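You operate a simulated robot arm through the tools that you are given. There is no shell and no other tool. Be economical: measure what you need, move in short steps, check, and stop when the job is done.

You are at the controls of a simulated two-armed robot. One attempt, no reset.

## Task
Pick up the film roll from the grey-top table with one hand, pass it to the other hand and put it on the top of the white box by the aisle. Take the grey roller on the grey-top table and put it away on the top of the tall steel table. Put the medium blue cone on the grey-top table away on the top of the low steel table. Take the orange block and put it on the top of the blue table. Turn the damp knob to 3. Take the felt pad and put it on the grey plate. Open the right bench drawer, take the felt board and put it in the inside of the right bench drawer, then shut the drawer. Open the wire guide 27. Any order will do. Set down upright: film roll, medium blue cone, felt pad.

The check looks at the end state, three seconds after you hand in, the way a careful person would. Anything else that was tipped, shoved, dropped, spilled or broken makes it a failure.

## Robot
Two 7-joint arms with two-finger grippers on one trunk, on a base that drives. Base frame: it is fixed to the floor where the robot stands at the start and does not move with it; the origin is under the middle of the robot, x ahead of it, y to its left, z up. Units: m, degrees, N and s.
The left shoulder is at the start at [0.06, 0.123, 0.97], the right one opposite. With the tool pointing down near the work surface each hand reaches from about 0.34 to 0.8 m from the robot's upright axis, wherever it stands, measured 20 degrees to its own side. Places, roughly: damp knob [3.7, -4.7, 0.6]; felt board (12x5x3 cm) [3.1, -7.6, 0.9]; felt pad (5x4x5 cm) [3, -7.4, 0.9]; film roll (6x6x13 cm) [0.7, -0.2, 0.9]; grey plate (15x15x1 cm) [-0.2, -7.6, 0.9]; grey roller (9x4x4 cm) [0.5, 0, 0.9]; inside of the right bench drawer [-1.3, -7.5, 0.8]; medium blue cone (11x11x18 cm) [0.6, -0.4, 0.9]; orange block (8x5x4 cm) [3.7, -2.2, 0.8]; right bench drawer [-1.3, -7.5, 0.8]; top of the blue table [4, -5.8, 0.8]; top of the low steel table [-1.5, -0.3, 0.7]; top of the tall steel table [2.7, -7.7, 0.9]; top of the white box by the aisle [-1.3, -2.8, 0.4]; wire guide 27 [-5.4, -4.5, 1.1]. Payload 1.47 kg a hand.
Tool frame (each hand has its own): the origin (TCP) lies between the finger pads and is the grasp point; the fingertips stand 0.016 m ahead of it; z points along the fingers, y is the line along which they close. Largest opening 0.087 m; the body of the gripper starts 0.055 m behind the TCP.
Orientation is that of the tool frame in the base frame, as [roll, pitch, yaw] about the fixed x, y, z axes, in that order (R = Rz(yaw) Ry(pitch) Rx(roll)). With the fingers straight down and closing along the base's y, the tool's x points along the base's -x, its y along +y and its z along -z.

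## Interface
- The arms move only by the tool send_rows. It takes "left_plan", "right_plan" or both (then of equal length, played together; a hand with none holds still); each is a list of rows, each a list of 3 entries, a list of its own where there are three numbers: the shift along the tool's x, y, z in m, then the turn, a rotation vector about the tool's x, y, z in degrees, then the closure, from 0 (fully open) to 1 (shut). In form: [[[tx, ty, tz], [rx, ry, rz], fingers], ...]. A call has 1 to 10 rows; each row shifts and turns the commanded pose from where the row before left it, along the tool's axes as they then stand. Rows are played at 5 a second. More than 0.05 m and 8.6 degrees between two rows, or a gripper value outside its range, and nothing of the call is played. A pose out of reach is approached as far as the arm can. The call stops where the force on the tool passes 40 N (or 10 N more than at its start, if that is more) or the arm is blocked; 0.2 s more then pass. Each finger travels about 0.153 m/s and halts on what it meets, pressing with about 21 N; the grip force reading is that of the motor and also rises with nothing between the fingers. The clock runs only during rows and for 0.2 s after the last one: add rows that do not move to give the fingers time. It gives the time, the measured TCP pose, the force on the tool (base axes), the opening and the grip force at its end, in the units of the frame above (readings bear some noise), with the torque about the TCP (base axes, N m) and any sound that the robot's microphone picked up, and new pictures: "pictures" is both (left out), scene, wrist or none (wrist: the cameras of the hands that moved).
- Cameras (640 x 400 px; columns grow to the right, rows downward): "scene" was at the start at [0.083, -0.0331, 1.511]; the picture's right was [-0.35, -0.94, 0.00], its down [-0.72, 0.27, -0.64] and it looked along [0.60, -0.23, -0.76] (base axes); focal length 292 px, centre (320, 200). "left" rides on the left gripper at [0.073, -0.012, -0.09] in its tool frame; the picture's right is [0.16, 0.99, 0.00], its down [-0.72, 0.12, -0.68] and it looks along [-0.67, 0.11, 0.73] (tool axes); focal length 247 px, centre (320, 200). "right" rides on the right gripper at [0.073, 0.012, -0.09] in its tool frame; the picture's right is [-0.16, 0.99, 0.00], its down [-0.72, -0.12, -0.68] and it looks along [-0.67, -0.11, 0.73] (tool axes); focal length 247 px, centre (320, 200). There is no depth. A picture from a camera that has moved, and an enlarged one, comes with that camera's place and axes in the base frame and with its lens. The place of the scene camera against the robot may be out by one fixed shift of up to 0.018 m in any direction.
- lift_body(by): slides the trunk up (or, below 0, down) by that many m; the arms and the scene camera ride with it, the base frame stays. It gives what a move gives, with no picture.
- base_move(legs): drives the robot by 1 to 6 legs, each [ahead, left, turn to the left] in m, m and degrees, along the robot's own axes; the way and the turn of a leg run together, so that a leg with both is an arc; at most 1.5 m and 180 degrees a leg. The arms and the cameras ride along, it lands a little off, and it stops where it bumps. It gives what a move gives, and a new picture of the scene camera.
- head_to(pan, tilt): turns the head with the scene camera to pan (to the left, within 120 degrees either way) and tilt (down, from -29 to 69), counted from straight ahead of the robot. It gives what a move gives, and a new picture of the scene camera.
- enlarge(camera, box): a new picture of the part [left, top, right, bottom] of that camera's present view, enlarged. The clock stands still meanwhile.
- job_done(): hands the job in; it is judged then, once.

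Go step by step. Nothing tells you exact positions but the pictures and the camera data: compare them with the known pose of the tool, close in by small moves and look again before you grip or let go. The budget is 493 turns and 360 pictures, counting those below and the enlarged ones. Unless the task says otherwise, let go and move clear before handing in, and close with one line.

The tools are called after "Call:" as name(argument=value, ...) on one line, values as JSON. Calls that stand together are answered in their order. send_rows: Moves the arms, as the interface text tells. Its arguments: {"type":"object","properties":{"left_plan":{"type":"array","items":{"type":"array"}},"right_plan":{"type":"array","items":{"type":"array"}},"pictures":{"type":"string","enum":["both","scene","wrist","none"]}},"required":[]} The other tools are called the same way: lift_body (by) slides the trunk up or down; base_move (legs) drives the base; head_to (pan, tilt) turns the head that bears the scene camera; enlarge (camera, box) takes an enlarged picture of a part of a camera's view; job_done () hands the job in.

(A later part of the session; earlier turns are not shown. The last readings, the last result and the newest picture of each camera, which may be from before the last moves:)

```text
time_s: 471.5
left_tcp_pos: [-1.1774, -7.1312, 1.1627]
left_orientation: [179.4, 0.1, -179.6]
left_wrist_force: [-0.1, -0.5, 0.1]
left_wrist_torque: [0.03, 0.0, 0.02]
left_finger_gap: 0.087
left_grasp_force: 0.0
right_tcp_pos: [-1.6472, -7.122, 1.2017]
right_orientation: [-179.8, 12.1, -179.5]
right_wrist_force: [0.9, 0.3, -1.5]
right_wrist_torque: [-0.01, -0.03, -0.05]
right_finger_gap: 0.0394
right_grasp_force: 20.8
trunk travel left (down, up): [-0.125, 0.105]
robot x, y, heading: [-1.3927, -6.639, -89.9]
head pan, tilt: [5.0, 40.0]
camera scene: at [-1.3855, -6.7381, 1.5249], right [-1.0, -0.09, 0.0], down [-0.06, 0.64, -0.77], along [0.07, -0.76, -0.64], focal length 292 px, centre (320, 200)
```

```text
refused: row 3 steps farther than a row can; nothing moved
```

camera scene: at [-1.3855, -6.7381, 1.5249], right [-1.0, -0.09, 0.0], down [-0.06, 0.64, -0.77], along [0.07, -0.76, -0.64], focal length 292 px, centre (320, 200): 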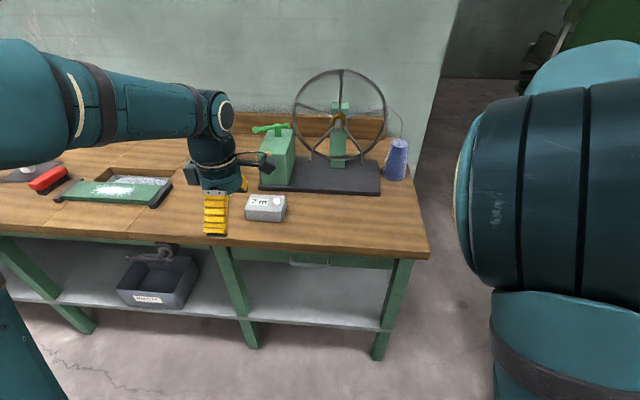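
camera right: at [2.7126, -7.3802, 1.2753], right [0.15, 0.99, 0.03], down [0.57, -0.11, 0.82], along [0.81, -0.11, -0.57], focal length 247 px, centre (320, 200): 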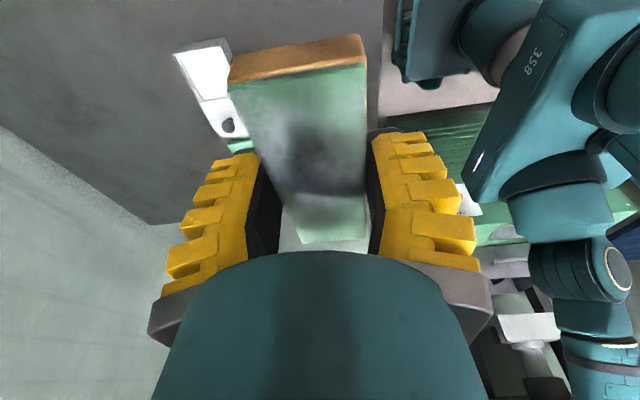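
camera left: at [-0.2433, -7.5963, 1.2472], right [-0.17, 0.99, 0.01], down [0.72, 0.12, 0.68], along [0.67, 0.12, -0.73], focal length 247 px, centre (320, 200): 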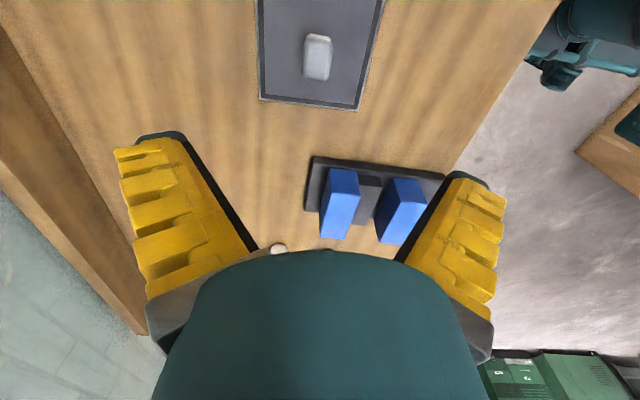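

Call:
send_rows(left_plan=[[[0.045, 0, 0], [0, 0, 0], 0], [[0.04, 0, 0.02], [0, 0, 0], 0], [[0.04, 0, 0.025], [0, 0, 0], 0], [[0.04, 0, 0.025], [0, 0, 0], 0], [[0.04, 0, 0.02], [0, 0, 0], 0], [[0.03, 0, 0.03], [0, 0, 0], 0]], pictures="wrist")

```text
time_s: 472.9
left_tcp_pos: [-1.4105, -7.1287, 1.042]
left_orientation: [179.4, 0.1, -179.6]
left_wrist_force: [-0.2, 0.3, -0.9]
left_wrist_torque: [-0.03, -0.02, 0.05]
left_finger_gap: 0.087
left_grasp_force: 0.0
right_tcp_pos: [-1.6473, -7.1215, 1.2027]
right_orientation: [-179.6, 12.1, -179.6]
right_wrist_force: [-0.2, -0.7, -0.5]
right_wrist_torque: [-0.01, 0.03, 0.0]
right_finger_gap: 0.0393
right_grasp_force: 20.8
trunk travel left (down, up): [-0.125, 0.105]
robot x, y, heading: [-1.3916, -6.6366, -90.1]
head pan, tilt: [5.0, 40.0]
camera left: at [-1.4838, -7.143, 1.1295], right [-0.16, 0.99, 0.01], down [0.72, 0.11, 0.68], along [0.67, 0.12, -0.73], focal length 247 px, centre (320, 200)
```

left: 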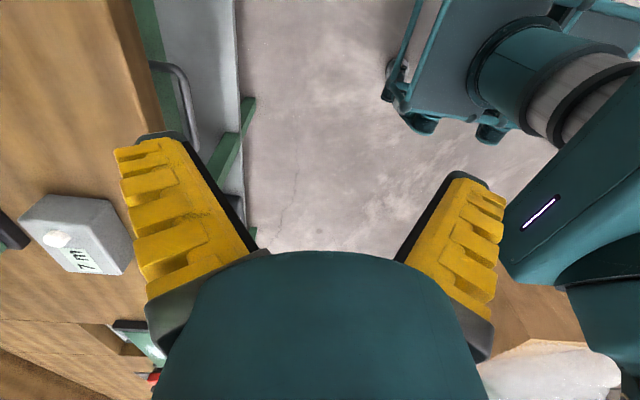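

The bar sits just under the bench edge, so I'll come in at ~50° with a small opening, straddling it. Tilting the left hand forward first.

Call:
send_rows(left_plan=[[[-0.018, 0, 0], [8.5, 0, 0], 0.3], [[-0.018, 0, 0], [8.5, 0, 0], 0.6], [[-0.018, 0, 0], [8.5, 0, 0], 0.68], [[-0.018, 0, 0], [8.5, 0, 0], 0.68], [[-0.018, 0, 0], [8.5, 0, 0], 0.68], [[-0.018, 0, 0], [8.5, 0, 0], 0.68], [[0, 0.018, 0.04], [0, 0, 0], 0.68], [[0, 0.018, 0.04], [0, 0, 0], 0.68], [[0, 0.018, 0.03], [0, 0, 0], 0.68]], pictures="both")

```text
time_s: 474.9
left_tcp_pos: [-1.3031, -7.1823, 0.9321]
left_orientation: [-129.5, 0.1, -179.6]
left_wrist_force: [0.3, -0.7, -0.7]
left_wrist_torque: [0.0, 0.01, -0.02]
left_finger_gap: 0.0339
left_grasp_force: 4.3
right_tcp_pos: [-1.6463, -7.1224, 1.2033]
right_orientation: [-179.6, 12.1, -179.6]
right_wrist_force: [-0.2, 0.9, -0.6]
right_wrist_torque: [0.0, 0.03, -0.03]
right_finger_gap: 0.0394
right_grasp_force: 21.3
trunk travel left (down, up): [-0.125, 0.105]
robot x, y, heading: [-1.3948, -6.6417, -90.0]
head pan, tilt: [5.0, 40.0]
camera scene: at [-1.3848, -6.7387, 1.5248], right [-1.0, -0.09, 0.0], down [-0.06, 0.64, -0.77], along [0.07, -0.76, -0.64], focal length 292 px, centre (320, 200)
camera left: at [-1.3759, -7.1207, 0.9958], right [-0.16, 0.63, -0.76], down [0.72, 0.6, 0.35], along [0.68, -0.49, -0.55], focal length 247 px, centre (320, 200)
```

scene: 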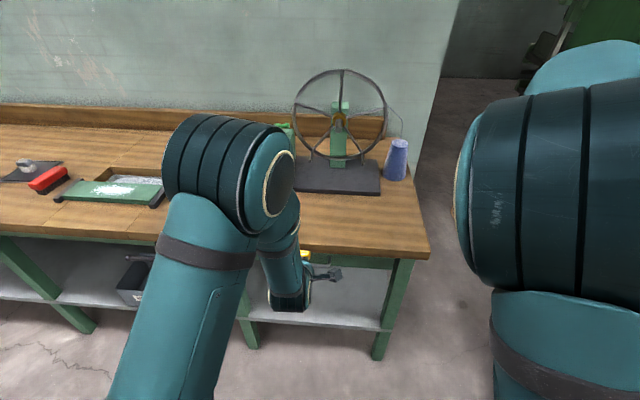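
left: 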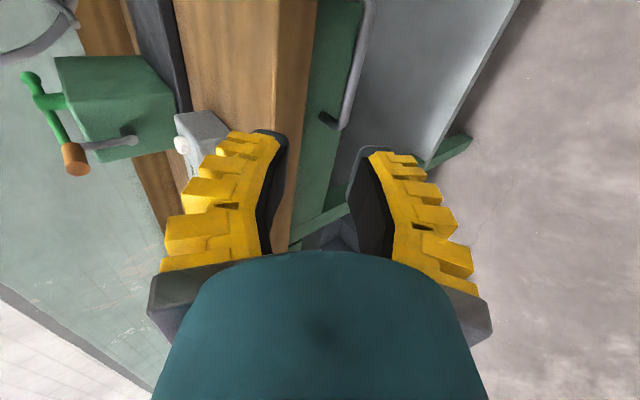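

Call:
send_rows(left_plan=[[[0.008, 0.036, 0.02], [0, 0, 0], 0.68], [[0, 0, 0.04], [0, 0, 0], 0.68], [[0, 0, 0.04], [0, 0, 0], 0.68]], pictures="wrist")

```text
time_s: 475.7
left_tcp_pos: [-1.3083, -7.2364, 0.8399]
left_orientation: [-129.6, 0.1, -179.5]
left_wrist_force: [0.0, -0.5, 0.1]
left_wrist_torque: [0.02, 0.02, 0.0]
left_finger_gap: 0.0342
left_grasp_force: 3.9
right_tcp_pos: [-1.6471, -7.1217, 1.2015]
right_orientation: [-179.6, 12.0, -179.5]
right_wrist_force: [0.0, -0.9, -0.9]
right_wrist_torque: [-0.01, -0.04, 0.0]
right_finger_gap: 0.0396
right_grasp_force: 21.1
trunk travel left (down, up): [-0.125, 0.105]
robot x, y, heading: [-1.3915, -6.6353, -90.0]
head pan, tilt: [5.0, 40.0]
camera left: at [-1.3825, -7.1753, 0.9036], right [-0.16, 0.63, -0.76], down [0.72, 0.6, 0.34], along [0.68, -0.49, -0.55], focal length 247 px, centre (320, 200)
```

left: 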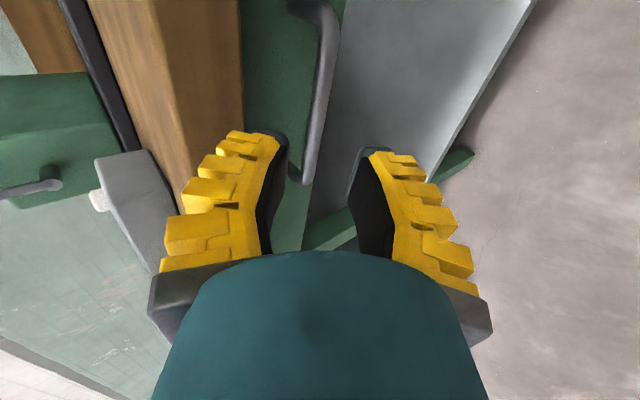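

Call:
send_rows(left_plan=[[[0, 0, 0.03], [0, 0, 0], 0.68], [[0, 0, 0.02], [0, 0, 0], 0.68]], pictures="wrist")

```text
time_s: 476.3
left_tcp_pos: [-1.3084, -7.2739, 0.8076]
left_orientation: [-129.7, 0.2, -179.6]
left_wrist_force: [-0.2, 0.2, 0.2]
left_wrist_torque: [0.01, 0.01, -0.02]
left_finger_gap: 0.0339
left_grasp_force: 4.1
right_tcp_pos: [-1.647, -7.1223, 1.2037]
right_orientation: [-179.6, 12.1, -179.6]
right_wrist_force: [0.2, -0.4, -1.0]
right_wrist_torque: [-0.01, 0.01, 0.01]
right_finger_gap: 0.0393
right_grasp_force: 21.7
trunk travel left (down, up): [-0.125, 0.105]
robot x, y, heading: [-1.3925, -6.6332, -89.8]
head pan, tilt: [5.0, 40.0]
camera left: at [-1.3827, -7.2133, 0.871], right [-0.16, 0.63, -0.76], down [0.72, 0.6, 0.35], along [0.68, -0.49, -0.55], focal length 247 px, centre (320, 200)
```

left: 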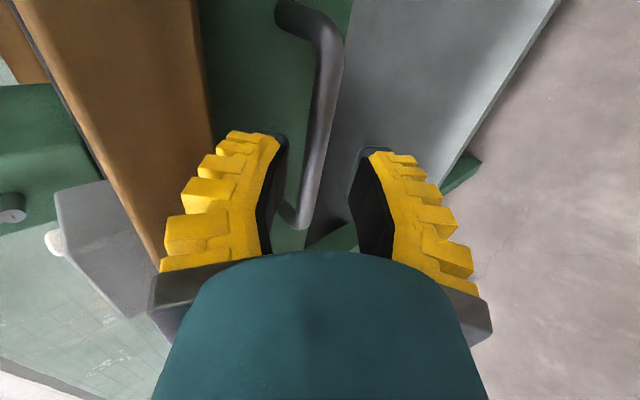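

Call:
send_rows(left_plan=[[[0, -0.003, 0.018], [0, 0, 0], 0.68], [[0, 0, 0.014], [0, 0, 0], 0.68], [[0, 0, 0], [0, 0, 0], 0.8], [[0, 0, 0], [0, 0, 0], 0.95], [[0, 0, 0], [0, 0, 0], 0.95]], pictures="wrist")

```text
time_s: 476.9
left_tcp_pos: [-1.3081, -7.2918, 0.7935]
left_orientation: [-129.4, 0.0, -179.4]
left_wrist_force: [6.1, 38.7, 32.5]
left_wrist_torque: [-2.33, 0.49, -0.24]
left_finger_gap: 0.0408
left_grasp_force: 15.2
right_tcp_pos: [-1.6455, -7.1146, 1.2066]
right_orientation: [-179.4, 12.1, -179.4]
right_wrist_force: [-0.7, -1.2, -1.3]
right_wrist_torque: [0.01, -0.07, 0.01]
right_finger_gap: 0.0396
right_grasp_force: 21.0
trunk travel left (down, up): [-0.125, 0.105]
robot x, y, heading: [-1.3955, -6.635, -89.9]
head pan, tilt: [5.0, 40.0]
stopped in row 3 (left hand): the force on the tool passed its limit at 55 N (the readings are from after the stop); the commanded pose is now the measured one
camera left: at [-1.3822, -7.2316, 0.8558], right [-0.16, 0.62, -0.76], down [0.72, 0.61, 0.34], along [0.68, -0.49, -0.55], focal length 247 px, centre (320, 200)
```

left: 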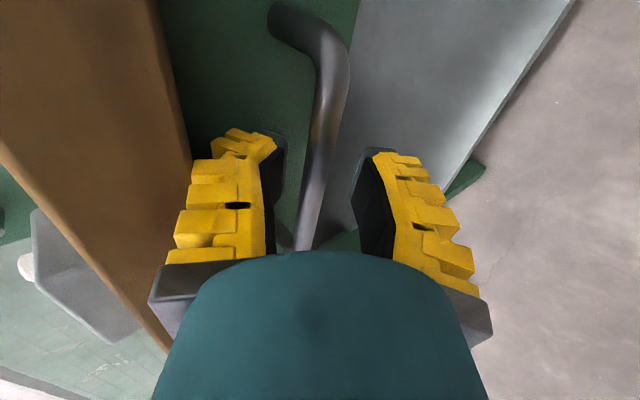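

Call:
send_rows(left_plan=[[[0, 0, -0.006], [0, 0, 0], 0.7], [[0, 0, 0], [0, 0, 0], 0.85], [[0, 0, 0], [0, 0, 0], 0.95], [[0, 0, 0], [0, 0, 0], 0.95]], pictures="wrist")

```text
time_s: 477.9
left_tcp_pos: [-1.3085, -7.2903, 0.7922]
left_orientation: [-129.9, 0.0, -179.6]
left_wrist_force: [-0.8, -0.9, 2.0]
left_wrist_torque: [0.01, 0.01, 0.0]
left_finger_gap: 0.0124
left_grasp_force: 5.9
right_tcp_pos: [-1.6476, -7.121, 1.2023]
right_orientation: [-179.7, 12.2, -179.6]
right_wrist_force: [0.3, 0.0, -0.5]
right_wrist_torque: [-0.02, 0.04, -0.01]
right_finger_gap: 0.0397
right_grasp_force: 21.1
trunk travel left (down, up): [-0.125, 0.105]
robot x, y, heading: [-1.3956, -6.6318, -89.7]
head pan, tilt: [5.0, 40.0]
camera left: at [-1.3825, -7.2321, 0.8548], right [-0.16, 0.63, -0.76], down [0.72, 0.6, 0.35], along [0.68, -0.49, -0.55], focal length 247 px, centre (320, 200)
```

left: 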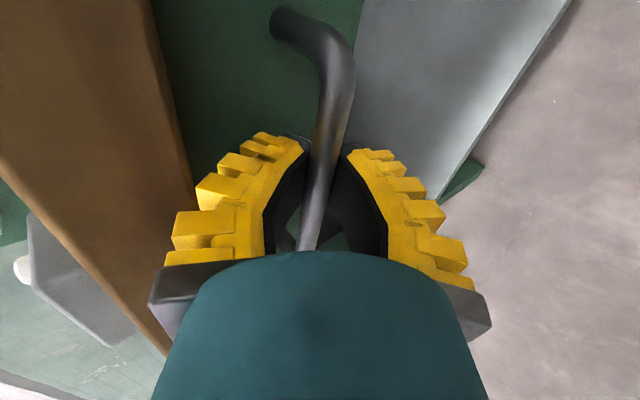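

Bar is gripped. Pulling the drawer by backing the base.

Call:
send_rows(left_plan=[[[0, 0, 0], [0, 0, 0], 1.0], [[0, 0, 0], [0, 0, 0], 1.0]], pictures="none")

Call:
base_move(legs=[[-0.1, 0, 0]])

```text
time_s: 478.5
left_tcp_pos: [-1.3094, -7.2908, 0.7889]
left_orientation: [-130.0, 0.1, -179.6]
left_wrist_force: [-1.1, -1.8, -13.8]
left_wrist_torque: [-0.05, 0.0, 0.09]
left_finger_gap: 0.0062
left_grasp_force: 30.4
right_tcp_pos: [-1.647, -7.122, 1.2014]
right_orientation: [-179.7, 12.2, -179.7]
right_wrist_force: [0.5, 0.0, -1.0]
right_wrist_torque: [-0.01, -0.01, -0.01]
right_finger_gap: 0.0396
right_grasp_force: 21.2
trunk travel left (down, up): [-0.125, 0.105]
robot x, y, heading: [-1.395, -6.6347, -89.9]
head pan, tilt: [5.0, 40.0]
```

```text
time_s: 479.7
left_tcp_pos: [-1.3092, -7.1949, 0.788]
left_orientation: [-130.0, 0.1, -179.7]
left_wrist_force: [3.3, -1.8, -35.7]
left_wrist_torque: [-0.11, -0.07, -0.12]
left_finger_gap: 0.0059
left_grasp_force: 29.6
right_tcp_pos: [-1.6485, -7.0258, 1.2015]
right_orientation: [-179.7, 12.0, -179.6]
right_wrist_force: [-0.6, 0.0, -1.6]
right_wrist_torque: [-0.01, 0.02, 0.0]
right_finger_gap: 0.0396
right_grasp_force: 20.6
trunk travel left (down, up): [-0.125, 0.105]
robot x, y, heading: [-1.395, -6.5381, -90.0]
head pan, tilt: [5.0, 40.0]
camera scene: at [-1.3842, -6.6415, 1.5246], right [-1.0, -0.09, 0.0], down [-0.06, 0.64, -0.76], along [0.07, -0.76, -0.64], focal length 292 px, centre (320, 200)
```

scene: 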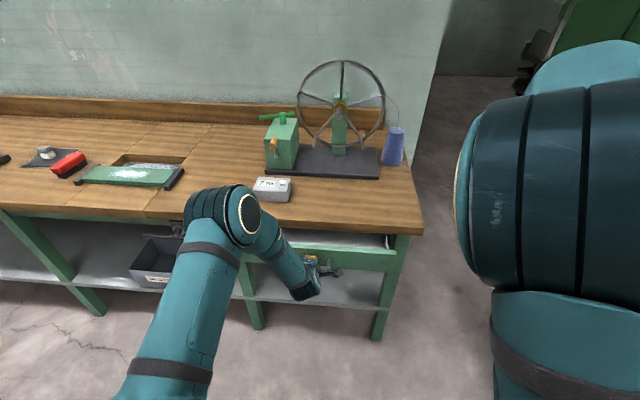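

Call:
base_move(legs=[[-0.14, 0, 0]])

```text
time_s: 481.0
left_tcp_pos: [-1.309, -7.0521, 0.7878]
left_orientation: [-130.2, 0.0, -179.7]
left_wrist_force: [4.9, -1.2, -39.1]
left_wrist_torque: [-0.2, -0.03, 0.01]
left_finger_gap: 0.0063
left_grasp_force: 30.2
right_tcp_pos: [-1.6472, -6.8832, 1.2025]
right_orientation: [-179.9, 12.0, -179.7]
right_wrist_force: [-0.2, 0.3, -0.6]
right_wrist_torque: [-0.03, 0.0, 0.03]
right_finger_gap: 0.0393
right_grasp_force: 20.8
trunk travel left (down, up): [-0.125, 0.105]
robot x, y, heading: [-1.3904, -6.3951, -90.0]
head pan, tilt: [5.0, 40.0]
camera scene: at [-1.3841, -6.5001, 1.5246], right [-1.0, -0.09, 0.0], down [-0.06, 0.64, -0.76], along [0.07, -0.76, -0.64], focal length 292 px, centre (320, 200)
```

scene: 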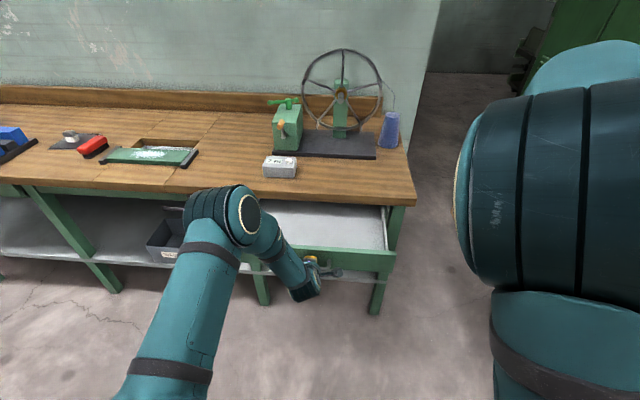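

Drawer is open. Releasing the handle and withdrawing the left hand.

Call:
send_rows(left_plan=[[[0, 0, 0], [0, 0, 0], 0.8], [[0, 0, 0], [0, 0, 0], 0.68], [[0, 0, 0], [0, 0, 0], 0.68], [[0, 0, -0.03], [0, 0, 0], 0.68], [[0, 0, -0.04], [0, 0, 0], 0.68], [[0, 0, -0.04], [0, 0, 0], 0.5], [[0, -0.015, -0.04], [0, 0, 0], 0.5]], pictures="both")

```text
time_s: 482.6
left_tcp_pos: [-1.3103, -6.9479, 0.8977]
left_orientation: [-130.0, 0.2, -179.7]
left_wrist_force: [0.2, 0.6, -0.1]
left_wrist_torque: [-0.01, -0.01, -0.02]
left_finger_gap: 0.0493
left_grasp_force: 4.4
right_tcp_pos: [-1.6486, -6.8791, 1.2035]
right_orientation: [-179.6, 12.1, -179.7]
right_wrist_force: [-0.9, 0.2, -1.1]
right_wrist_torque: [-0.03, 0.03, 0.01]
right_finger_gap: 0.0395
right_grasp_force: 21.0
trunk travel left (down, up): [-0.125, 0.105]
robot x, y, heading: [-1.3921, -6.3946, -90.0]
head pan, tilt: [5.0, 40.0]
camera scene: at [-1.3851, -6.496, 1.525], right [-1.0, -0.09, 0.0], down [-0.06, 0.64, -0.77], along [0.07, -0.76, -0.64], focal length 292 px, centre (320, 200)
camera left: at [-1.3836, -6.8876, 0.9619], right [-0.16, 0.63, -0.76], down [0.72, 0.6, 0.35], along [0.68, -0.49, -0.55], focal length 247 px, centre (320, 200)
```

scene: 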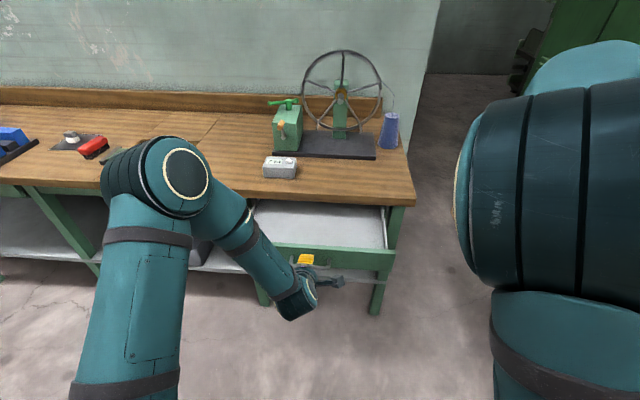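
left: 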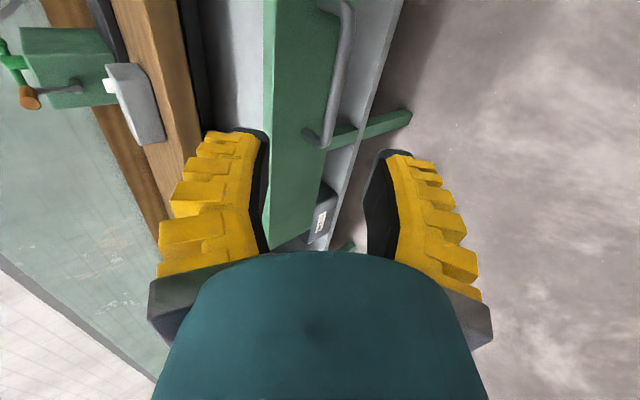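

Call:
send_rows(left_plan=[[[-0.036, -0.0175, -0.0237], [0, 0, 0], 0.5], [[-0.036, -0.0175, -0.0237], [0, 0, 0], 0.7], [[-0.036, -0.0175, -0.0237], [0, 0, 0], 0.9], [[-0.036, -0.0175, -0.0237], [0, 0, 0], 1], [[-0.036, -0.0175, -0.0237], [0, 0, 0], 1], [[-0.036, -0.0175, -0.0237], [0, 0, 0], 1], [[-0.036, -0.0175, -0.0237], [0, 0, 0], 1]], pictures="none")

Call:
base_move(legs=[[0.18, 0, 0]])

Call:
send_rows(right_plan=[[[-0.0375, -0.022, 0.008], [0, 0, 0], 0.7], [[-0.0375, -0.022, 0.008], [0, 0, 0], 0.7], [[-0.0375, -0.022, 0.008], [0, 0, 0], 0.7], [[-0.0375, -0.022, 0.008], [0, 0, 0], 0.7], [[-0.0375, -0.022, 0.008], [0, 0, 0], 0.7], [[-0.0375, -0.022, 0.008], [0, 0, 0], 0.7]], pictures="both")

```text
time_s: 484.2
left_tcp_pos: [-1.0615, -6.893, 1.0974]
left_orientation: [-130.1, 0.1, -179.6]
left_wrist_force: [-0.1, 0.2, 0.8]
left_wrist_torque: [0.0, 0.04, 0.01]
left_finger_gap: 0.0002
left_grasp_force: 20.9
right_tcp_pos: [-1.6484, -6.8804, 1.2041]
right_orientation: [-179.6, 12.1, -179.7]
right_wrist_force: [-0.4, 0.5, -0.9]
right_wrist_torque: [-0.01, 0.04, -0.02]
right_finger_gap: 0.0393
right_grasp_force: 20.4
trunk travel left (down, up): [-0.125, 0.105]
robot x, y, heading: [-1.3938, -6.3964, -90.3]
head pan, tilt: [5.0, 40.0]
```

```text
time_s: 485.7
left_tcp_pos: [-1.0633, -7.078, 1.0963]
left_orientation: [-130.1, 0.1, -179.8]
left_wrist_force: [-0.7, -1.0, 0.0]
left_wrist_torque: [0.02, -0.02, 0.01]
left_finger_gap: 0.0001
left_grasp_force: 21.1
right_tcp_pos: [-1.6483, -7.063, 1.2022]
right_orientation: [-179.7, 12.2, -179.8]
right_wrist_force: [0.4, -0.5, -1.3]
right_wrist_torque: [0.03, 0.0, -0.03]
right_finger_gap: 0.0395
right_grasp_force: 20.9
trunk travel left (down, up): [-0.125, 0.105]
robot x, y, heading: [-1.3897, -6.5784, -90.2]
head pan, tilt: [5.0, 40.0]
camera scene: at [-1.3855, -6.6797, 1.5248], right [-1.0, -0.08, 0.0], down [-0.05, 0.64, -0.77], along [0.06, -0.76, -0.64], focal length 292 px, centre (320, 200)
```

scene: 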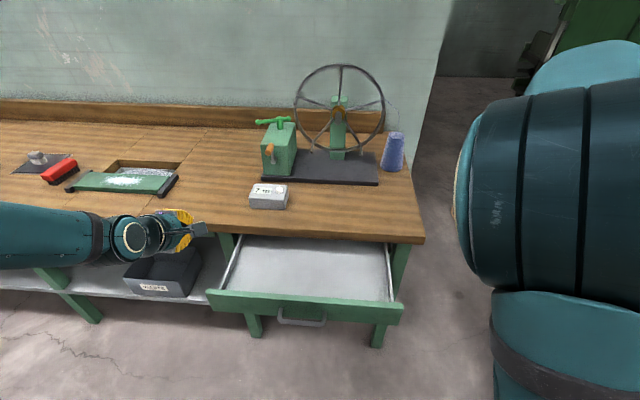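

```text
time_s: 487.1
left_tcp_pos: [-1.0619, -7.0792, 1.0973]
left_orientation: [-130.1, 0.0, -179.9]
left_wrist_force: [-0.6, -0.3, -0.7]
left_wrist_torque: [0.0, 0.01, -0.04]
left_finger_gap: 0.0001
left_grasp_force: 21.3
right_tcp_pos: [-1.4165, -7.1952, 1.2068]
right_orientation: [-179.9, 12.1, -179.9]
right_wrist_force: [0.8, -0.1, -0.5]
right_wrist_torque: [0.0, 0.03, -0.01]
right_finger_gap: 0.0396
right_grasp_force: 20.3
trunk travel left (down, up): [-0.125, 0.105]
robot x, y, heading: [-1.3935, -6.5809, -90.3]
head pan, tilt: [5.0, 40.0]
camera scene: at [-1.3847, -6.6796, 1.5248], right [-1.0, -0.08, 0.0], down [-0.05, 0.64, -0.77], along [0.06, -0.76, -0.64], focal length 292 px, centre (320, 200)
camera right: at [-1.5063, -7.1823, 1.279], right [0.15, 0.99, 0.03], down [0.57, -0.11, 0.82], along [0.81, -0.11, -0.58], focal length 247 px, centre (320, 200)
```

scene: 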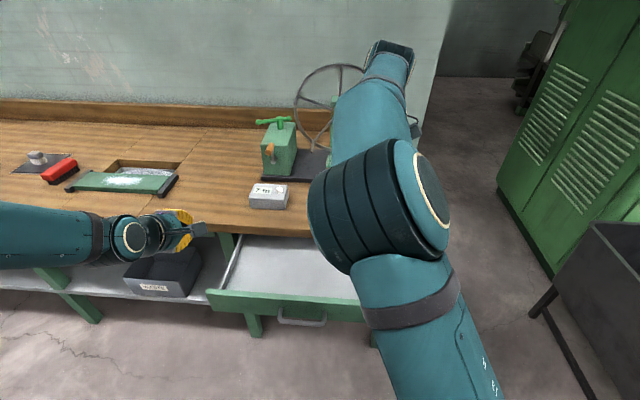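
right: 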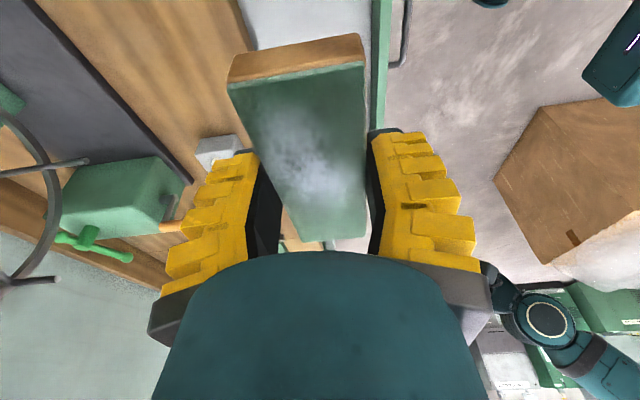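

Call:
send_rows(right_plan=[[[-0.0245, -0.005, 0.005], [0, 0, 0], 0.7], [[-0.0245, -0.005, 0.005], [0, 0, 0], 0.7], [[0.009, 0, 0.043], [0, 0, 0], 0.7], [[0.009, 0, 0.043], [0, 0, 0], 0.7], [[0.009, 0, 0.043], [0, 0, 0], 0.7], [[0.009, 0, 0.043], [0, 0, 0], 0.7], [[0.009, 0, 0.043], [0, 0, 0], 0.7], [[0.009, 0, 0.043], [0, 0, 0], 0.7]], pictures="both")

```text
time_s: 488.9
left_tcp_pos: [-1.0634, -7.0775, 1.0975]
left_orientation: [-130.1, 0.2, -179.7]
left_wrist_force: [-0.3, -0.6, -0.7]
left_wrist_torque: [0.01, 0.02, -0.01]
left_finger_gap: 0.0
left_grasp_force: 21.0
right_tcp_pos: [-1.3686, -7.2054, 0.9411]
right_orientation: [-179.7, 12.0, -179.8]
right_wrist_force: [0.2, 0.0, -1.3]
right_wrist_torque: [0.02, 0.03, -0.01]
right_finger_gap: 0.0395
right_grasp_force: 21.1
trunk travel left (down, up): [-0.125, 0.105]
robot x, y, heading: [-1.396, -6.5808, -90.3]
head pan, tilt: [5.0, 40.0]
camera scene: at [-1.3854, -6.6792, 1.5249], right [-1.0, -0.08, 0.0], down [-0.05, 0.64, -0.77], along [0.06, -0.76, -0.64], focal length 292 px, centre (320, 200)
camera right: at [-1.4583, -7.1918, 1.0136], right [0.15, 0.99, 0.03], down [0.57, -0.11, 0.82], along [0.81, -0.11, -0.58], focal length 247 px, centre (320, 200)
```

scene: 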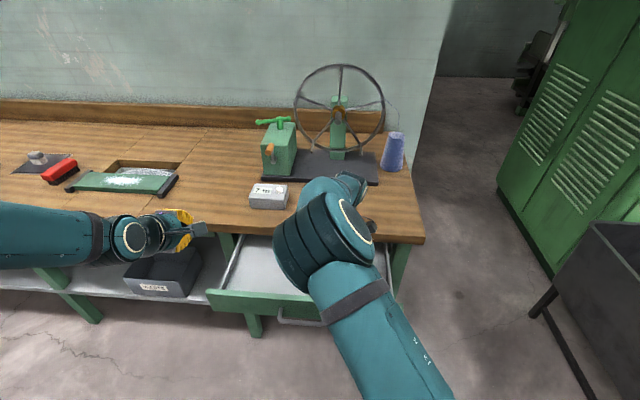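
right: 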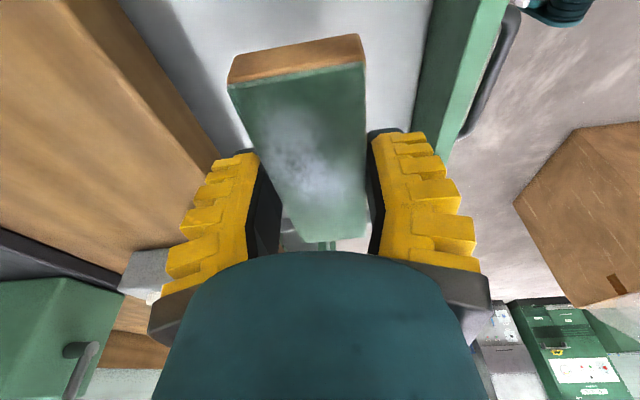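

Call:
send_rows(right_plan=[[[0.009, 0, 0.043], [0, 0, 0], 0.7], [[0.007, 0, 0.033], [0, 0, 0], 0.7], [[0.004, 0, 0.02], [0, 0, 0], 0.7], [[0, 0, 0], [0, 0, 0], 0.7]], pictures="wrist")

```text
time_s: 489.9
left_tcp_pos: [-1.0629, -7.0775, 1.0964]
left_orientation: [-130.1, 0.2, -179.8]
left_wrist_force: [-0.2, 1.3, -0.2]
left_wrist_torque: [-0.01, -0.03, -0.01]
left_finger_gap: 0.0
left_grasp_force: 21.3
right_tcp_pos: [-1.368, -7.2048, 0.8421]
right_orientation: [-179.6, 12.1, -179.7]
right_wrist_force: [-0.2, 0.1, -0.3]
right_wrist_torque: [0.01, 0.01, 0.03]
right_finger_gap: 0.0395
right_grasp_force: 21.1
trunk travel left (down, up): [-0.125, 0.105]
robot x, y, heading: [-1.3921, -6.5785, -90.3]
head pan, tilt: [5.0, 40.0]
camera right: at [-1.4581, -7.1916, 0.9156], right [0.15, 0.99, 0.03], down [0.57, -0.11, 0.82], along [0.81, -0.11, -0.58], focal length 247 px, centre (320, 200)
```

right: 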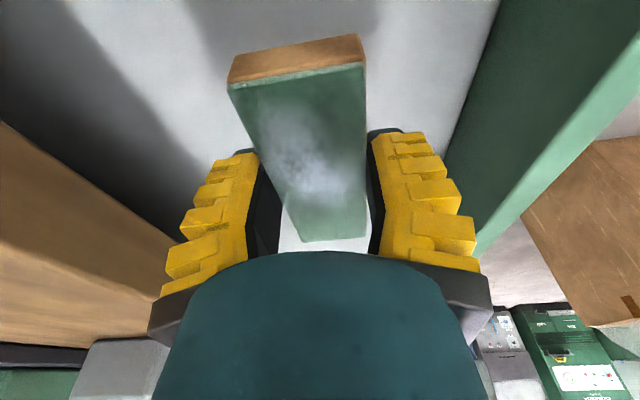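

Call:
send_rows(right_plan=[[[0.0042, 0, 0.0196], [0, 0, 0], 0.7], [[0.002, 0, 0.0098], [0, 0, 0], 0.7], [[0, 0, 0], [0, 0, 0], 0.7]], pictures="none")

Call:
send_rows(right_plan=[[[0.002, 0, 0.0098], [0, 0, 0], 0.7], [[0, 0, 0], [0, 0, 0], 0.7]], pictures="none")

Call:
send_rows(right_plan=[[[0.0012, 0, 0.0058], [0, 0, 0], 0.7], [[0, 0, 0], [0, 0, 0], 0.7]], pictures="wrist")

```text
time_s: 490.7
left_tcp_pos: [-1.0637, -7.0769, 1.0965]
left_orientation: [-130.0, 0.3, -179.8]
left_wrist_force: [0.3, 0.2, 0.5]
left_wrist_torque: [0.03, -0.03, 0.0]
left_finger_gap: 0.0001
left_grasp_force: 21.3
right_tcp_pos: [-1.3671, -7.205, 0.8123]
right_orientation: [-179.7, 12.0, -179.7]
right_wrist_force: [0.6, 0.3, -1.6]
right_wrist_torque: [0.02, -0.01, 0.0]
right_finger_gap: 0.0397
right_grasp_force: 20.4
trunk travel left (down, up): [-0.125, 0.105]
robot x, y, heading: [-1.3902, -6.5792, -90.4]
head pan, tilt: [5.0, 40.0]
```

```text
time_s: 491.3
left_tcp_pos: [-1.0628, -7.0779, 1.0976]
left_orientation: [-130.1, 0.2, -179.8]
left_wrist_force: [-1.0, 0.0, 0.5]
left_wrist_torque: [0.0, -0.02, -0.01]
left_finger_gap: 0.0
left_grasp_force: 21.1
right_tcp_pos: [-1.3686, -7.2048, 0.8024]
right_orientation: [-179.5, 12.1, -179.8]
right_wrist_force: [0.5, -0.5, -0.6]
right_wrist_torque: [0.0, 0.0, 0.02]
right_finger_gap: 0.0393
right_grasp_force: 20.8
trunk travel left (down, up): [-0.125, 0.105]
robot x, y, heading: [-1.3942, -6.5763, -90.3]
head pan, tilt: [5.0, 40.0]
```

```text
time_s: 491.9
left_tcp_pos: [-1.0613, -7.0775, 1.0969]
left_orientation: [-130.0, 0.2, -179.8]
left_wrist_force: [0.1, -1.2, 0.3]
left_wrist_torque: [0.0, 0.01, 0.0]
left_finger_gap: 0.0
left_grasp_force: 21.2
right_tcp_pos: [-1.3685, -7.2034, 0.7962]
right_orientation: [-179.7, 12.0, -179.8]
right_wrist_force: [-0.2, -0.2, -0.6]
right_wrist_torque: [0.01, 0.03, -0.01]
right_finger_gap: 0.0399
right_grasp_force: 20.6
trunk travel left (down, up): [-0.125, 0.105]
robot x, y, heading: [-1.392, -6.5784, -90.1]
head pan, tilt: [5.0, 40.0]
camera right: at [-1.4583, -7.1919, 0.8699], right [0.15, 0.99, 0.03], down [0.57, -0.11, 0.82], along [0.81, -0.11, -0.58], focal length 247 px, centre (320, 200)
```

right: 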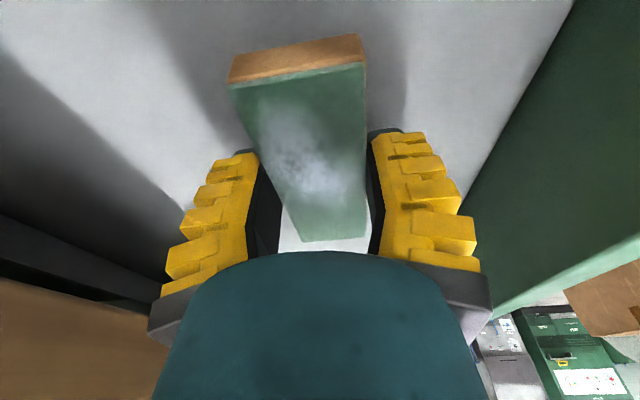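

Call:
send_rows(right_plan=[[[0.0016, 0, 0.0078], [0, 0, 0], 0.7], [[0, 0, 0], [0, 0, 0], 0.7]], pictures="none")

Call:
send_rows(right_plan=[[[0.0014, 0, 0.0068], [0, 0, 0], 0.7], [[0, 0, 0], [0, 0, 0], 0.7]], pictures="none")

Call:
send_rows(right_plan=[[[0.0012, 0, 0.0058], [0, 0, 0], 0.7], [[0, 0, 0], [0, 0, 0], 0.7]], pictures="none")

```text
time_s: 492.5
left_tcp_pos: [-1.0631, -7.0765, 1.0971]
left_orientation: [-130.1, 0.2, -179.7]
left_wrist_force: [-0.3, -0.5, 0.1]
left_wrist_torque: [0.01, 0.0, 0.01]
left_finger_gap: 0.0
left_grasp_force: 21.1
right_tcp_pos: [-1.3668, -7.2065, 0.79]
right_orientation: [-179.7, 12.1, -179.8]
right_wrist_force: [0.2, 0.2, 0.1]
right_wrist_torque: [0.01, 0.03, -0.01]
right_finger_gap: 0.0396
right_grasp_force: 21.0
trunk travel left (down, up): [-0.125, 0.105]
robot x, y, heading: [-1.3902, -6.578, -90.2]
head pan, tilt: [5.0, 40.0]
```

```text
time_s: 493.1
left_tcp_pos: [-1.0627, -7.0774, 1.099]
left_orientation: [-130.1, 0.1, -179.8]
left_wrist_force: [-0.4, 0.5, -0.1]
left_wrist_torque: [0.01, -0.01, 0.01]
left_finger_gap: 0.0
left_grasp_force: 21.3
right_tcp_pos: [-1.3677, -7.2058, 0.7829]
right_orientation: [-179.5, 12.1, -179.8]
right_wrist_force: [0.4, -0.9, 7.9]
right_wrist_torque: [0.0, 0.05, 0.05]
right_finger_gap: 0.0415
right_grasp_force: 20.4
trunk travel left (down, up): [-0.125, 0.105]
robot x, y, heading: [-1.3924, -6.5776, -90.0]
head pan, tilt: [5.0, 40.0]
```

```text
time_s: 493.7
left_tcp_pos: [-1.0626, -7.076, 1.0986]
left_orientation: [-130.1, 0.2, -179.8]
left_wrist_force: [-0.1, -0.5, 0.3]
left_wrist_torque: [0.02, -0.01, 0.0]
left_finger_gap: 0.0002
left_grasp_force: 21.1
right_tcp_pos: [-1.3671, -7.2065, 0.7794]
right_orientation: [-179.3, 12.1, -179.6]
right_wrist_force: [-2.9, -0.9, 30.8]
right_wrist_torque: [0.44, 0.14, 0.16]
right_finger_gap: 0.0429
right_grasp_force: 21.1
trunk travel left (down, up): [-0.125, 0.105]
robot x, y, heading: [-1.3923, -6.5756, -90.2]
head pan, tilt: [5.0, 40.0]
```

Board is on the drawer bottom. Releasing (partial opening) and rising out.

Call:
send_rows(right_plan=[[[-0.0008, 0, -0.004], [0, 0, 0], 0.5], [[0, 0, 0], [0, 0, 0], 0.3], [[0, 0, 0], [0, 0, 0], 0.25], [[-0.004, 0, -0.02], [0, 0, 0], 0.25], [[-0.008, 0, -0.039], [0, 0, 0], 0.25], [[-0.009, 0, -0.043], [0, 0, 0], 0.25], [[-0.009, 0, -0.043], [0, 0, 0], 0.25], [[-0.009, 0, -0.043], [0, 0, 0], 0.25], [[-0.009, 0, -0.043], [0, 0, 0], 0], [[-0.009, 0, -0.043], [0, 0, 0], 0]], pictures="both")

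```text
time_s: 495.9
left_tcp_pos: [-1.0617, -7.0756, 1.0974]
left_orientation: [-130.0, 0.2, -179.8]
left_wrist_force: [-0.3, 1.0, -0.7]
left_wrist_torque: [0.01, -0.01, 0.02]
left_finger_gap: 0.0
left_grasp_force: 21.0
right_tcp_pos: [-1.3667, -7.2037, 1.06]
right_orientation: [-179.6, 12.0, -179.8]
right_wrist_force: [-0.3, 0.1, 0.7]
right_wrist_torque: [-0.02, 0.02, 0.02]
right_finger_gap: 0.0869
right_grasp_force: 0.0
trunk travel left (down, up): [-0.125, 0.105]
robot x, y, heading: [-1.3955, -6.5759, -89.7]
head pan, tilt: [5.0, 40.0]
camera scene: at [-1.3855, -6.6778, 1.525], right [-1.0, -0.08, 0.0], down [-0.05, 0.64, -0.77], along [0.06, -0.76, -0.64], focal length 292 px, centre (320, 200)
camera right: at [-1.4578, -7.1904, 1.1332], right [0.15, 0.99, 0.03], down [0.57, -0.11, 0.82], along [0.81, -0.11, -0.58], focal length 247 px, centre (320, 200)
```

scene: 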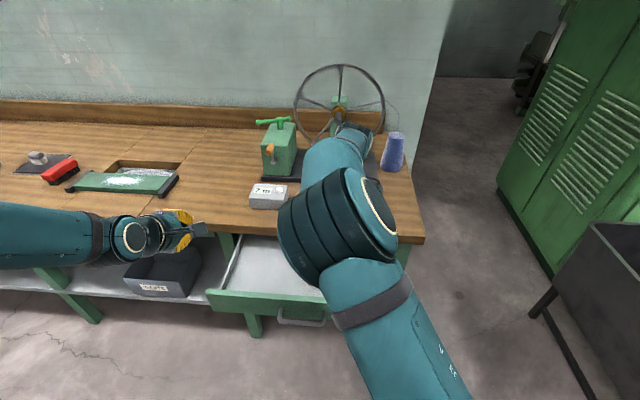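
right: 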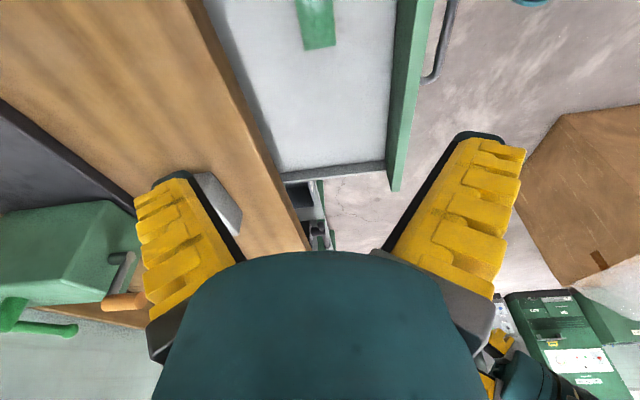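

Call:
send_rows(right_plan=[[[0.005, 0.02, -0.035], [0, 0, 0], 0], [[0.0275, 0.025, -0.021], [0, 0, 0], 0], [[0.0275, 0.025, -0.021], [0, 0, 0], 0], [[0.0275, 0.025, -0.021], [0, 0, 0], 0], [[0.0275, 0.025, -0.021], [0, 0, 0], 0], [[0.0275, 0.025, -0.021], [0, 0, 0], 0], [[0.0275, 0.025, -0.01], [0, 0, 0], 0], [[0.0275, 0.025, -0.01], [0, 0, 0], 0]], pictures="none")

Call:
base_move(legs=[[-0.18, 0, 0]])

Call:
send_rows(left_plan=[[[0.036, 0.0175, 0.0237], [0, 0, 0], 0.9], [[0.036, 0.0175, 0.0237], [0, 0, 0], 0.68], [[0.036, 0.0175, 0.0237], [0, 0, 0], 0.68], [[0.036, 0.0175, 0.0237], [0, 0, 0], 0.68], [[0.036, 0.0175, 0.0237], [0, 0, 0], 0.68], [[0.036, 0.0175, 0.0237], [0, 0, 0], 0.68], [[0.036, 0.0175, 0.0237], [0, 0, 0], 0.68], [[0, 0.015, 0.04], [0, 0, 0], 0.68], [[0, 0, 0.03], [0, 0, 0], 0.68]], pictures="both")

```text
time_s: 497.7
left_tcp_pos: [-1.0633, -7.0766, 1.0977]
left_orientation: [-130.1, 0.2, -179.8]
left_wrist_force: [0.0, -0.2, -0.1]
left_wrist_torque: [0.0, -0.01, 0.01]
left_finger_gap: 0.0001
left_grasp_force: 21.3
right_tcp_pos: [-1.5968, -7.0067, 1.1748]
right_orientation: [-179.6, 12.0, -179.9]
right_wrist_force: [-0.7, 0.2, -0.5]
right_wrist_torque: [0.01, -0.01, -0.03]
right_finger_gap: 0.0871
right_grasp_force: 0.0
trunk travel left (down, up): [-0.125, 0.105]
robot x, y, heading: [-1.392, -6.5784, -90.2]
head pan, tilt: [5.0, 40.0]
```

```text
time_s: 499.2
left_tcp_pos: [-1.0619, -6.9026, 1.0974]
left_orientation: [-130.0, 0.3, -179.8]
left_wrist_force: [-0.6, -0.1, 1.1]
left_wrist_torque: [-0.01, 0.01, -0.02]
left_finger_gap: 0.0
left_grasp_force: 21.2
right_tcp_pos: [-1.5965, -6.833, 1.1752]
right_orientation: [-179.5, 12.0, -179.8]
right_wrist_force: [-0.4, 0.2, -0.6]
right_wrist_torque: [-0.01, 0.0, -0.01]
right_finger_gap: 0.087
right_grasp_force: 0.1
trunk travel left (down, up): [-0.125, 0.105]
robot x, y, heading: [-1.3934, -6.4046, -90.0]
head pan, tilt: [5.0, 40.0]
camera scene: at [-1.3849, -6.5038, 1.525], right [-1.0, -0.08, 0.0], down [-0.05, 0.64, -0.77], along [0.06, -0.76, -0.64], focal length 292 px, centre (320, 200)
```

scene: 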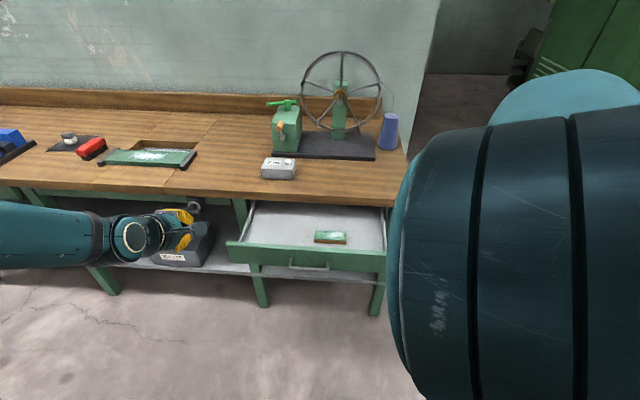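

```text
time_s: 501.2
left_tcp_pos: [-1.3151, -6.9973, 0.8388]
left_orientation: [-130.2, 0.2, -179.9]
left_wrist_force: [-0.1, 0.3, 0.2]
left_wrist_torque: [-0.03, 0.0, 0.0]
left_finger_gap: 0.0341
left_grasp_force: 4.2
right_tcp_pos: [-1.5963, -6.8339, 1.174]
right_orientation: [-179.7, 12.1, -179.9]
right_wrist_force: [-0.9, -0.1, -0.3]
right_wrist_torque: [0.0, 0.0, -0.03]
right_finger_gap: 0.087
right_grasp_force: 0.1
trunk travel left (down, up): [-0.125, 0.105]
robot x, y, heading: [-1.3932, -6.4014, -90.3]
head pan, tilt: [5.0, 40.0]
camera scene: at [-1.3853, -6.5055, 1.5249], right [-1.0, -0.08, 0.0], down [-0.05, 0.64, -0.77], along [0.06, -0.76, -0.64], focal length 292 px, centre (320, 200)
camera left: at [-1.3882, -6.9364, 0.9036], right [-0.16, 0.64, -0.76], down [0.72, 0.6, 0.35], along [0.67, -0.49, -0.55], focal length 247 px, centre (320, 200)
```

scene: 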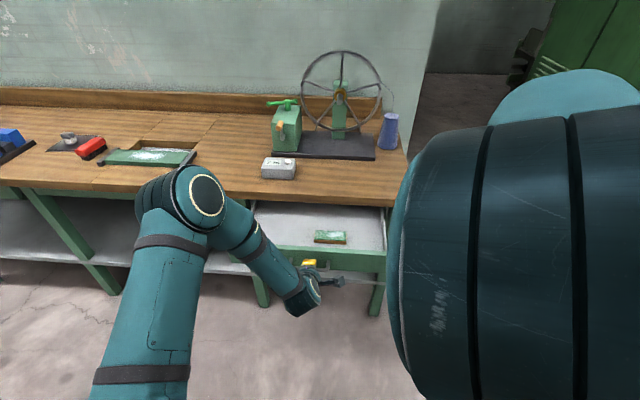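
left: 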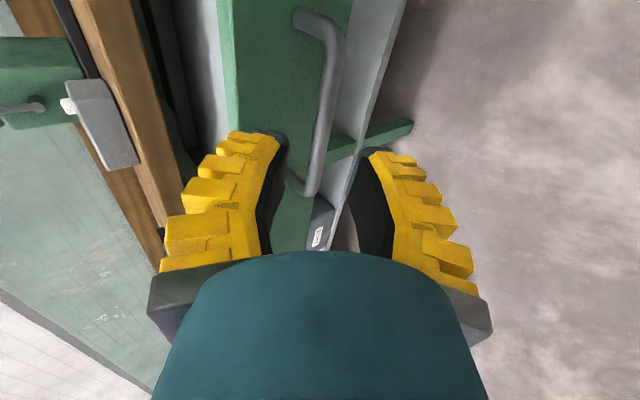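

Call:
send_rows(left_plan=[[[0, 0.003, 0.03], [0, 0, 0], 0.68], [[0, 0, 0.025], [0, 0, 0], 0.68], [[0, 0, 0.01], [0, 0, 0], 0.68], [[0, 0, 0], [0, 0, 0], 0.85], [[0, 0, 0], [0, 0, 0], 1], [[0, 0, 0], [0, 0, 0], 1]], pictures="wrist")

```text
time_s: 502.6
left_tcp_pos: [-1.3142, -7.0444, 0.798]
left_orientation: [-129.9, 0.2, -179.7]
left_wrist_force: [0.3, 0.9, 9.7]
left_wrist_torque: [-0.06, 0.12, 0.08]
left_finger_gap: 0.0062
left_grasp_force: 30.4
right_tcp_pos: [-1.5971, -6.8337, 1.1744]
right_orientation: [-179.6, 12.1, -179.8]
right_wrist_force: [0.1, -0.1, 1.2]
right_wrist_torque: [-0.02, -0.04, 0.02]
right_finger_gap: 0.087
right_grasp_force: 0.2
trunk travel left (down, up): [-0.125, 0.105]
robot x, y, heading: [-1.3926, -6.4028, -90.2]
head pan, tilt: [5.0, 40.0]
camera left: at [-1.3867, -6.9844, 0.861], right [-0.16, 0.63, -0.76], down [0.72, 0.6, 0.35], along [0.67, -0.49, -0.55], focal length 247 px, centre (320, 200)
```

left: 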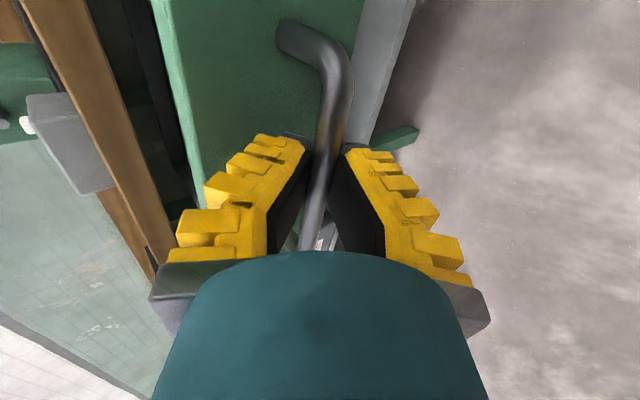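

Handle gripped. Pushing the drawer shut with the base.

Call:
base_move(legs=[[0.2, 0, 0]])

Call:
base_move(legs=[[0.036, 0, 0]])

```text
time_s: 504.2
left_tcp_pos: [-1.3133, -7.2437, 0.7969]
left_orientation: [-130.0, 0.1, -179.7]
left_wrist_force: [7.2, 2.9, 15.5]
left_wrist_torque: [-0.1, -0.17, 0.39]
left_finger_gap: 0.0062
left_grasp_force: 29.8
right_tcp_pos: [-1.5966, -7.0326, 1.1746]
right_orientation: [-179.6, 12.0, -179.9]
right_wrist_force: [0.2, -0.4, -0.1]
right_wrist_torque: [0.03, 0.01, 0.04]
right_finger_gap: 0.0869
right_grasp_force: 0.0
trunk travel left (down, up): [-0.125, 0.105]
robot x, y, heading: [-1.3954, -6.6069, -90.4]
head pan, tilt: [5.0, 40.0]
camera scene: at [-1.3851, -6.7037, 1.5251], right [-1.0, -0.08, 0.0], down [-0.05, 0.64, -0.77], along [0.06, -0.76, -0.64], focal length 292 px, centre (320, 200)
```

scene: 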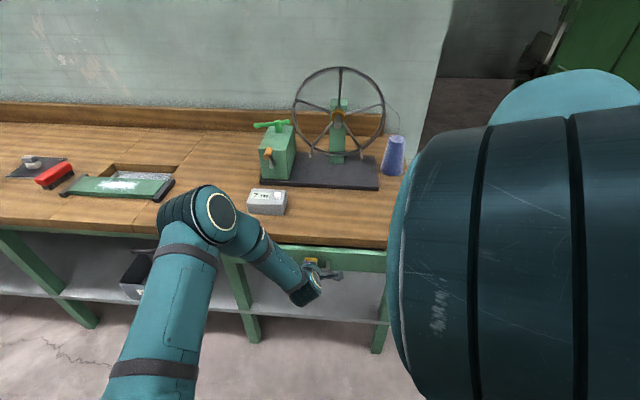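

```text
time_s: 505.1
left_tcp_pos: [-1.3132, -7.2798, 0.7966]
left_orientation: [-129.9, 0.3, -179.7]
left_wrist_force: [4.0, 0.8, 13.6]
left_wrist_torque: [-0.06, -0.15, 0.27]
left_finger_gap: 0.0062
left_grasp_force: 30.0
right_tcp_pos: [-1.5974, -7.0693, 1.1749]
right_orientation: [-179.8, 12.1, -179.9]
right_wrist_force: [0.2, -1.1, 0.0]
right_wrist_torque: [0.01, 0.0, 0.0]
right_finger_gap: 0.087
right_grasp_force: 0.1
trunk travel left (down, up): [-0.125, 0.105]
robot x, y, heading: [-1.3885, -6.6402, -90.1]
head pan, tilt: [5.0, 40.0]
camera scene: at [-1.3856, -6.7403, 1.525], right [-1.0, -0.08, 0.0], down [-0.05, 0.64, -0.77], along [0.06, -0.76, -0.64], focal length 292 px, centre (320, 200)
```

scene: 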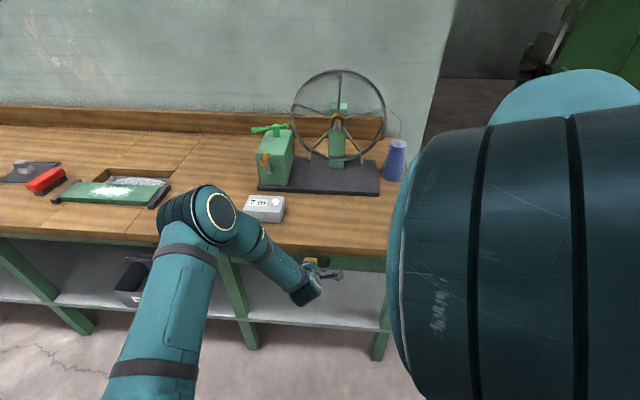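

Call:
send_rows(left_plan=[[[0, -0.003, 0.0036], [0, 0, 0], 1], [[0, -0.003, 0.0036], [0, 0, 0], 1], [[0, 0, 0], [0, 0, 0], 1]], pictures="none")

Call:
send_rows(left_plan=[[[0, -0.003, 0.0036], [0, 0, 0], 1], [[0, -0.003, 0.0036], [0, 0, 0], 1], [[0, 0, 0], [0, 0, 0], 1]], pictures="none")

```text
time_s: 505.9
left_tcp_pos: [-1.3138, -7.2898, 0.7967]
left_orientation: [-129.9, 0.2, -179.7]
left_wrist_force: [2.4, 0.8, 3.9]
left_wrist_torque: [-0.05, 0.09, 0.03]
left_finger_gap: 0.006
left_grasp_force: 29.9
right_tcp_pos: [-1.5983, -7.0692, 1.1746]
right_orientation: [-179.5, 12.2, -179.9]
right_wrist_force: [-0.6, 0.2, -0.3]
right_wrist_torque: [0.01, -0.03, 0.01]
right_finger_gap: 0.0869
right_grasp_force: 0.1
trunk travel left (down, up): [-0.125, 0.105]
robot x, y, heading: [-1.3962, -6.6429, -90.1]
head pan, tilt: [5.0, 40.0]
```

```text
time_s: 506.7
left_tcp_pos: [-1.3131, -7.2972, 0.7924]
left_orientation: [-130.3, 0.2, -179.9]
left_wrist_force: [-0.9, 13.2, -18.8]
left_wrist_torque: [0.02, -0.04, 0.18]
left_finger_gap: 0.0064
left_grasp_force: 29.7
right_tcp_pos: [-1.5977, -7.0694, 1.1742]
right_orientation: [-179.6, 12.2, -179.9]
right_wrist_force: [-0.1, 0.4, -0.5]
right_wrist_torque: [0.02, -0.01, -0.01]
right_finger_gap: 0.0872
right_grasp_force: 0.1
trunk travel left (down, up): [-0.125, 0.105]
robot x, y, heading: [-1.394, -6.6393, -90.1]
head pan, tilt: [5.0, 40.0]
```

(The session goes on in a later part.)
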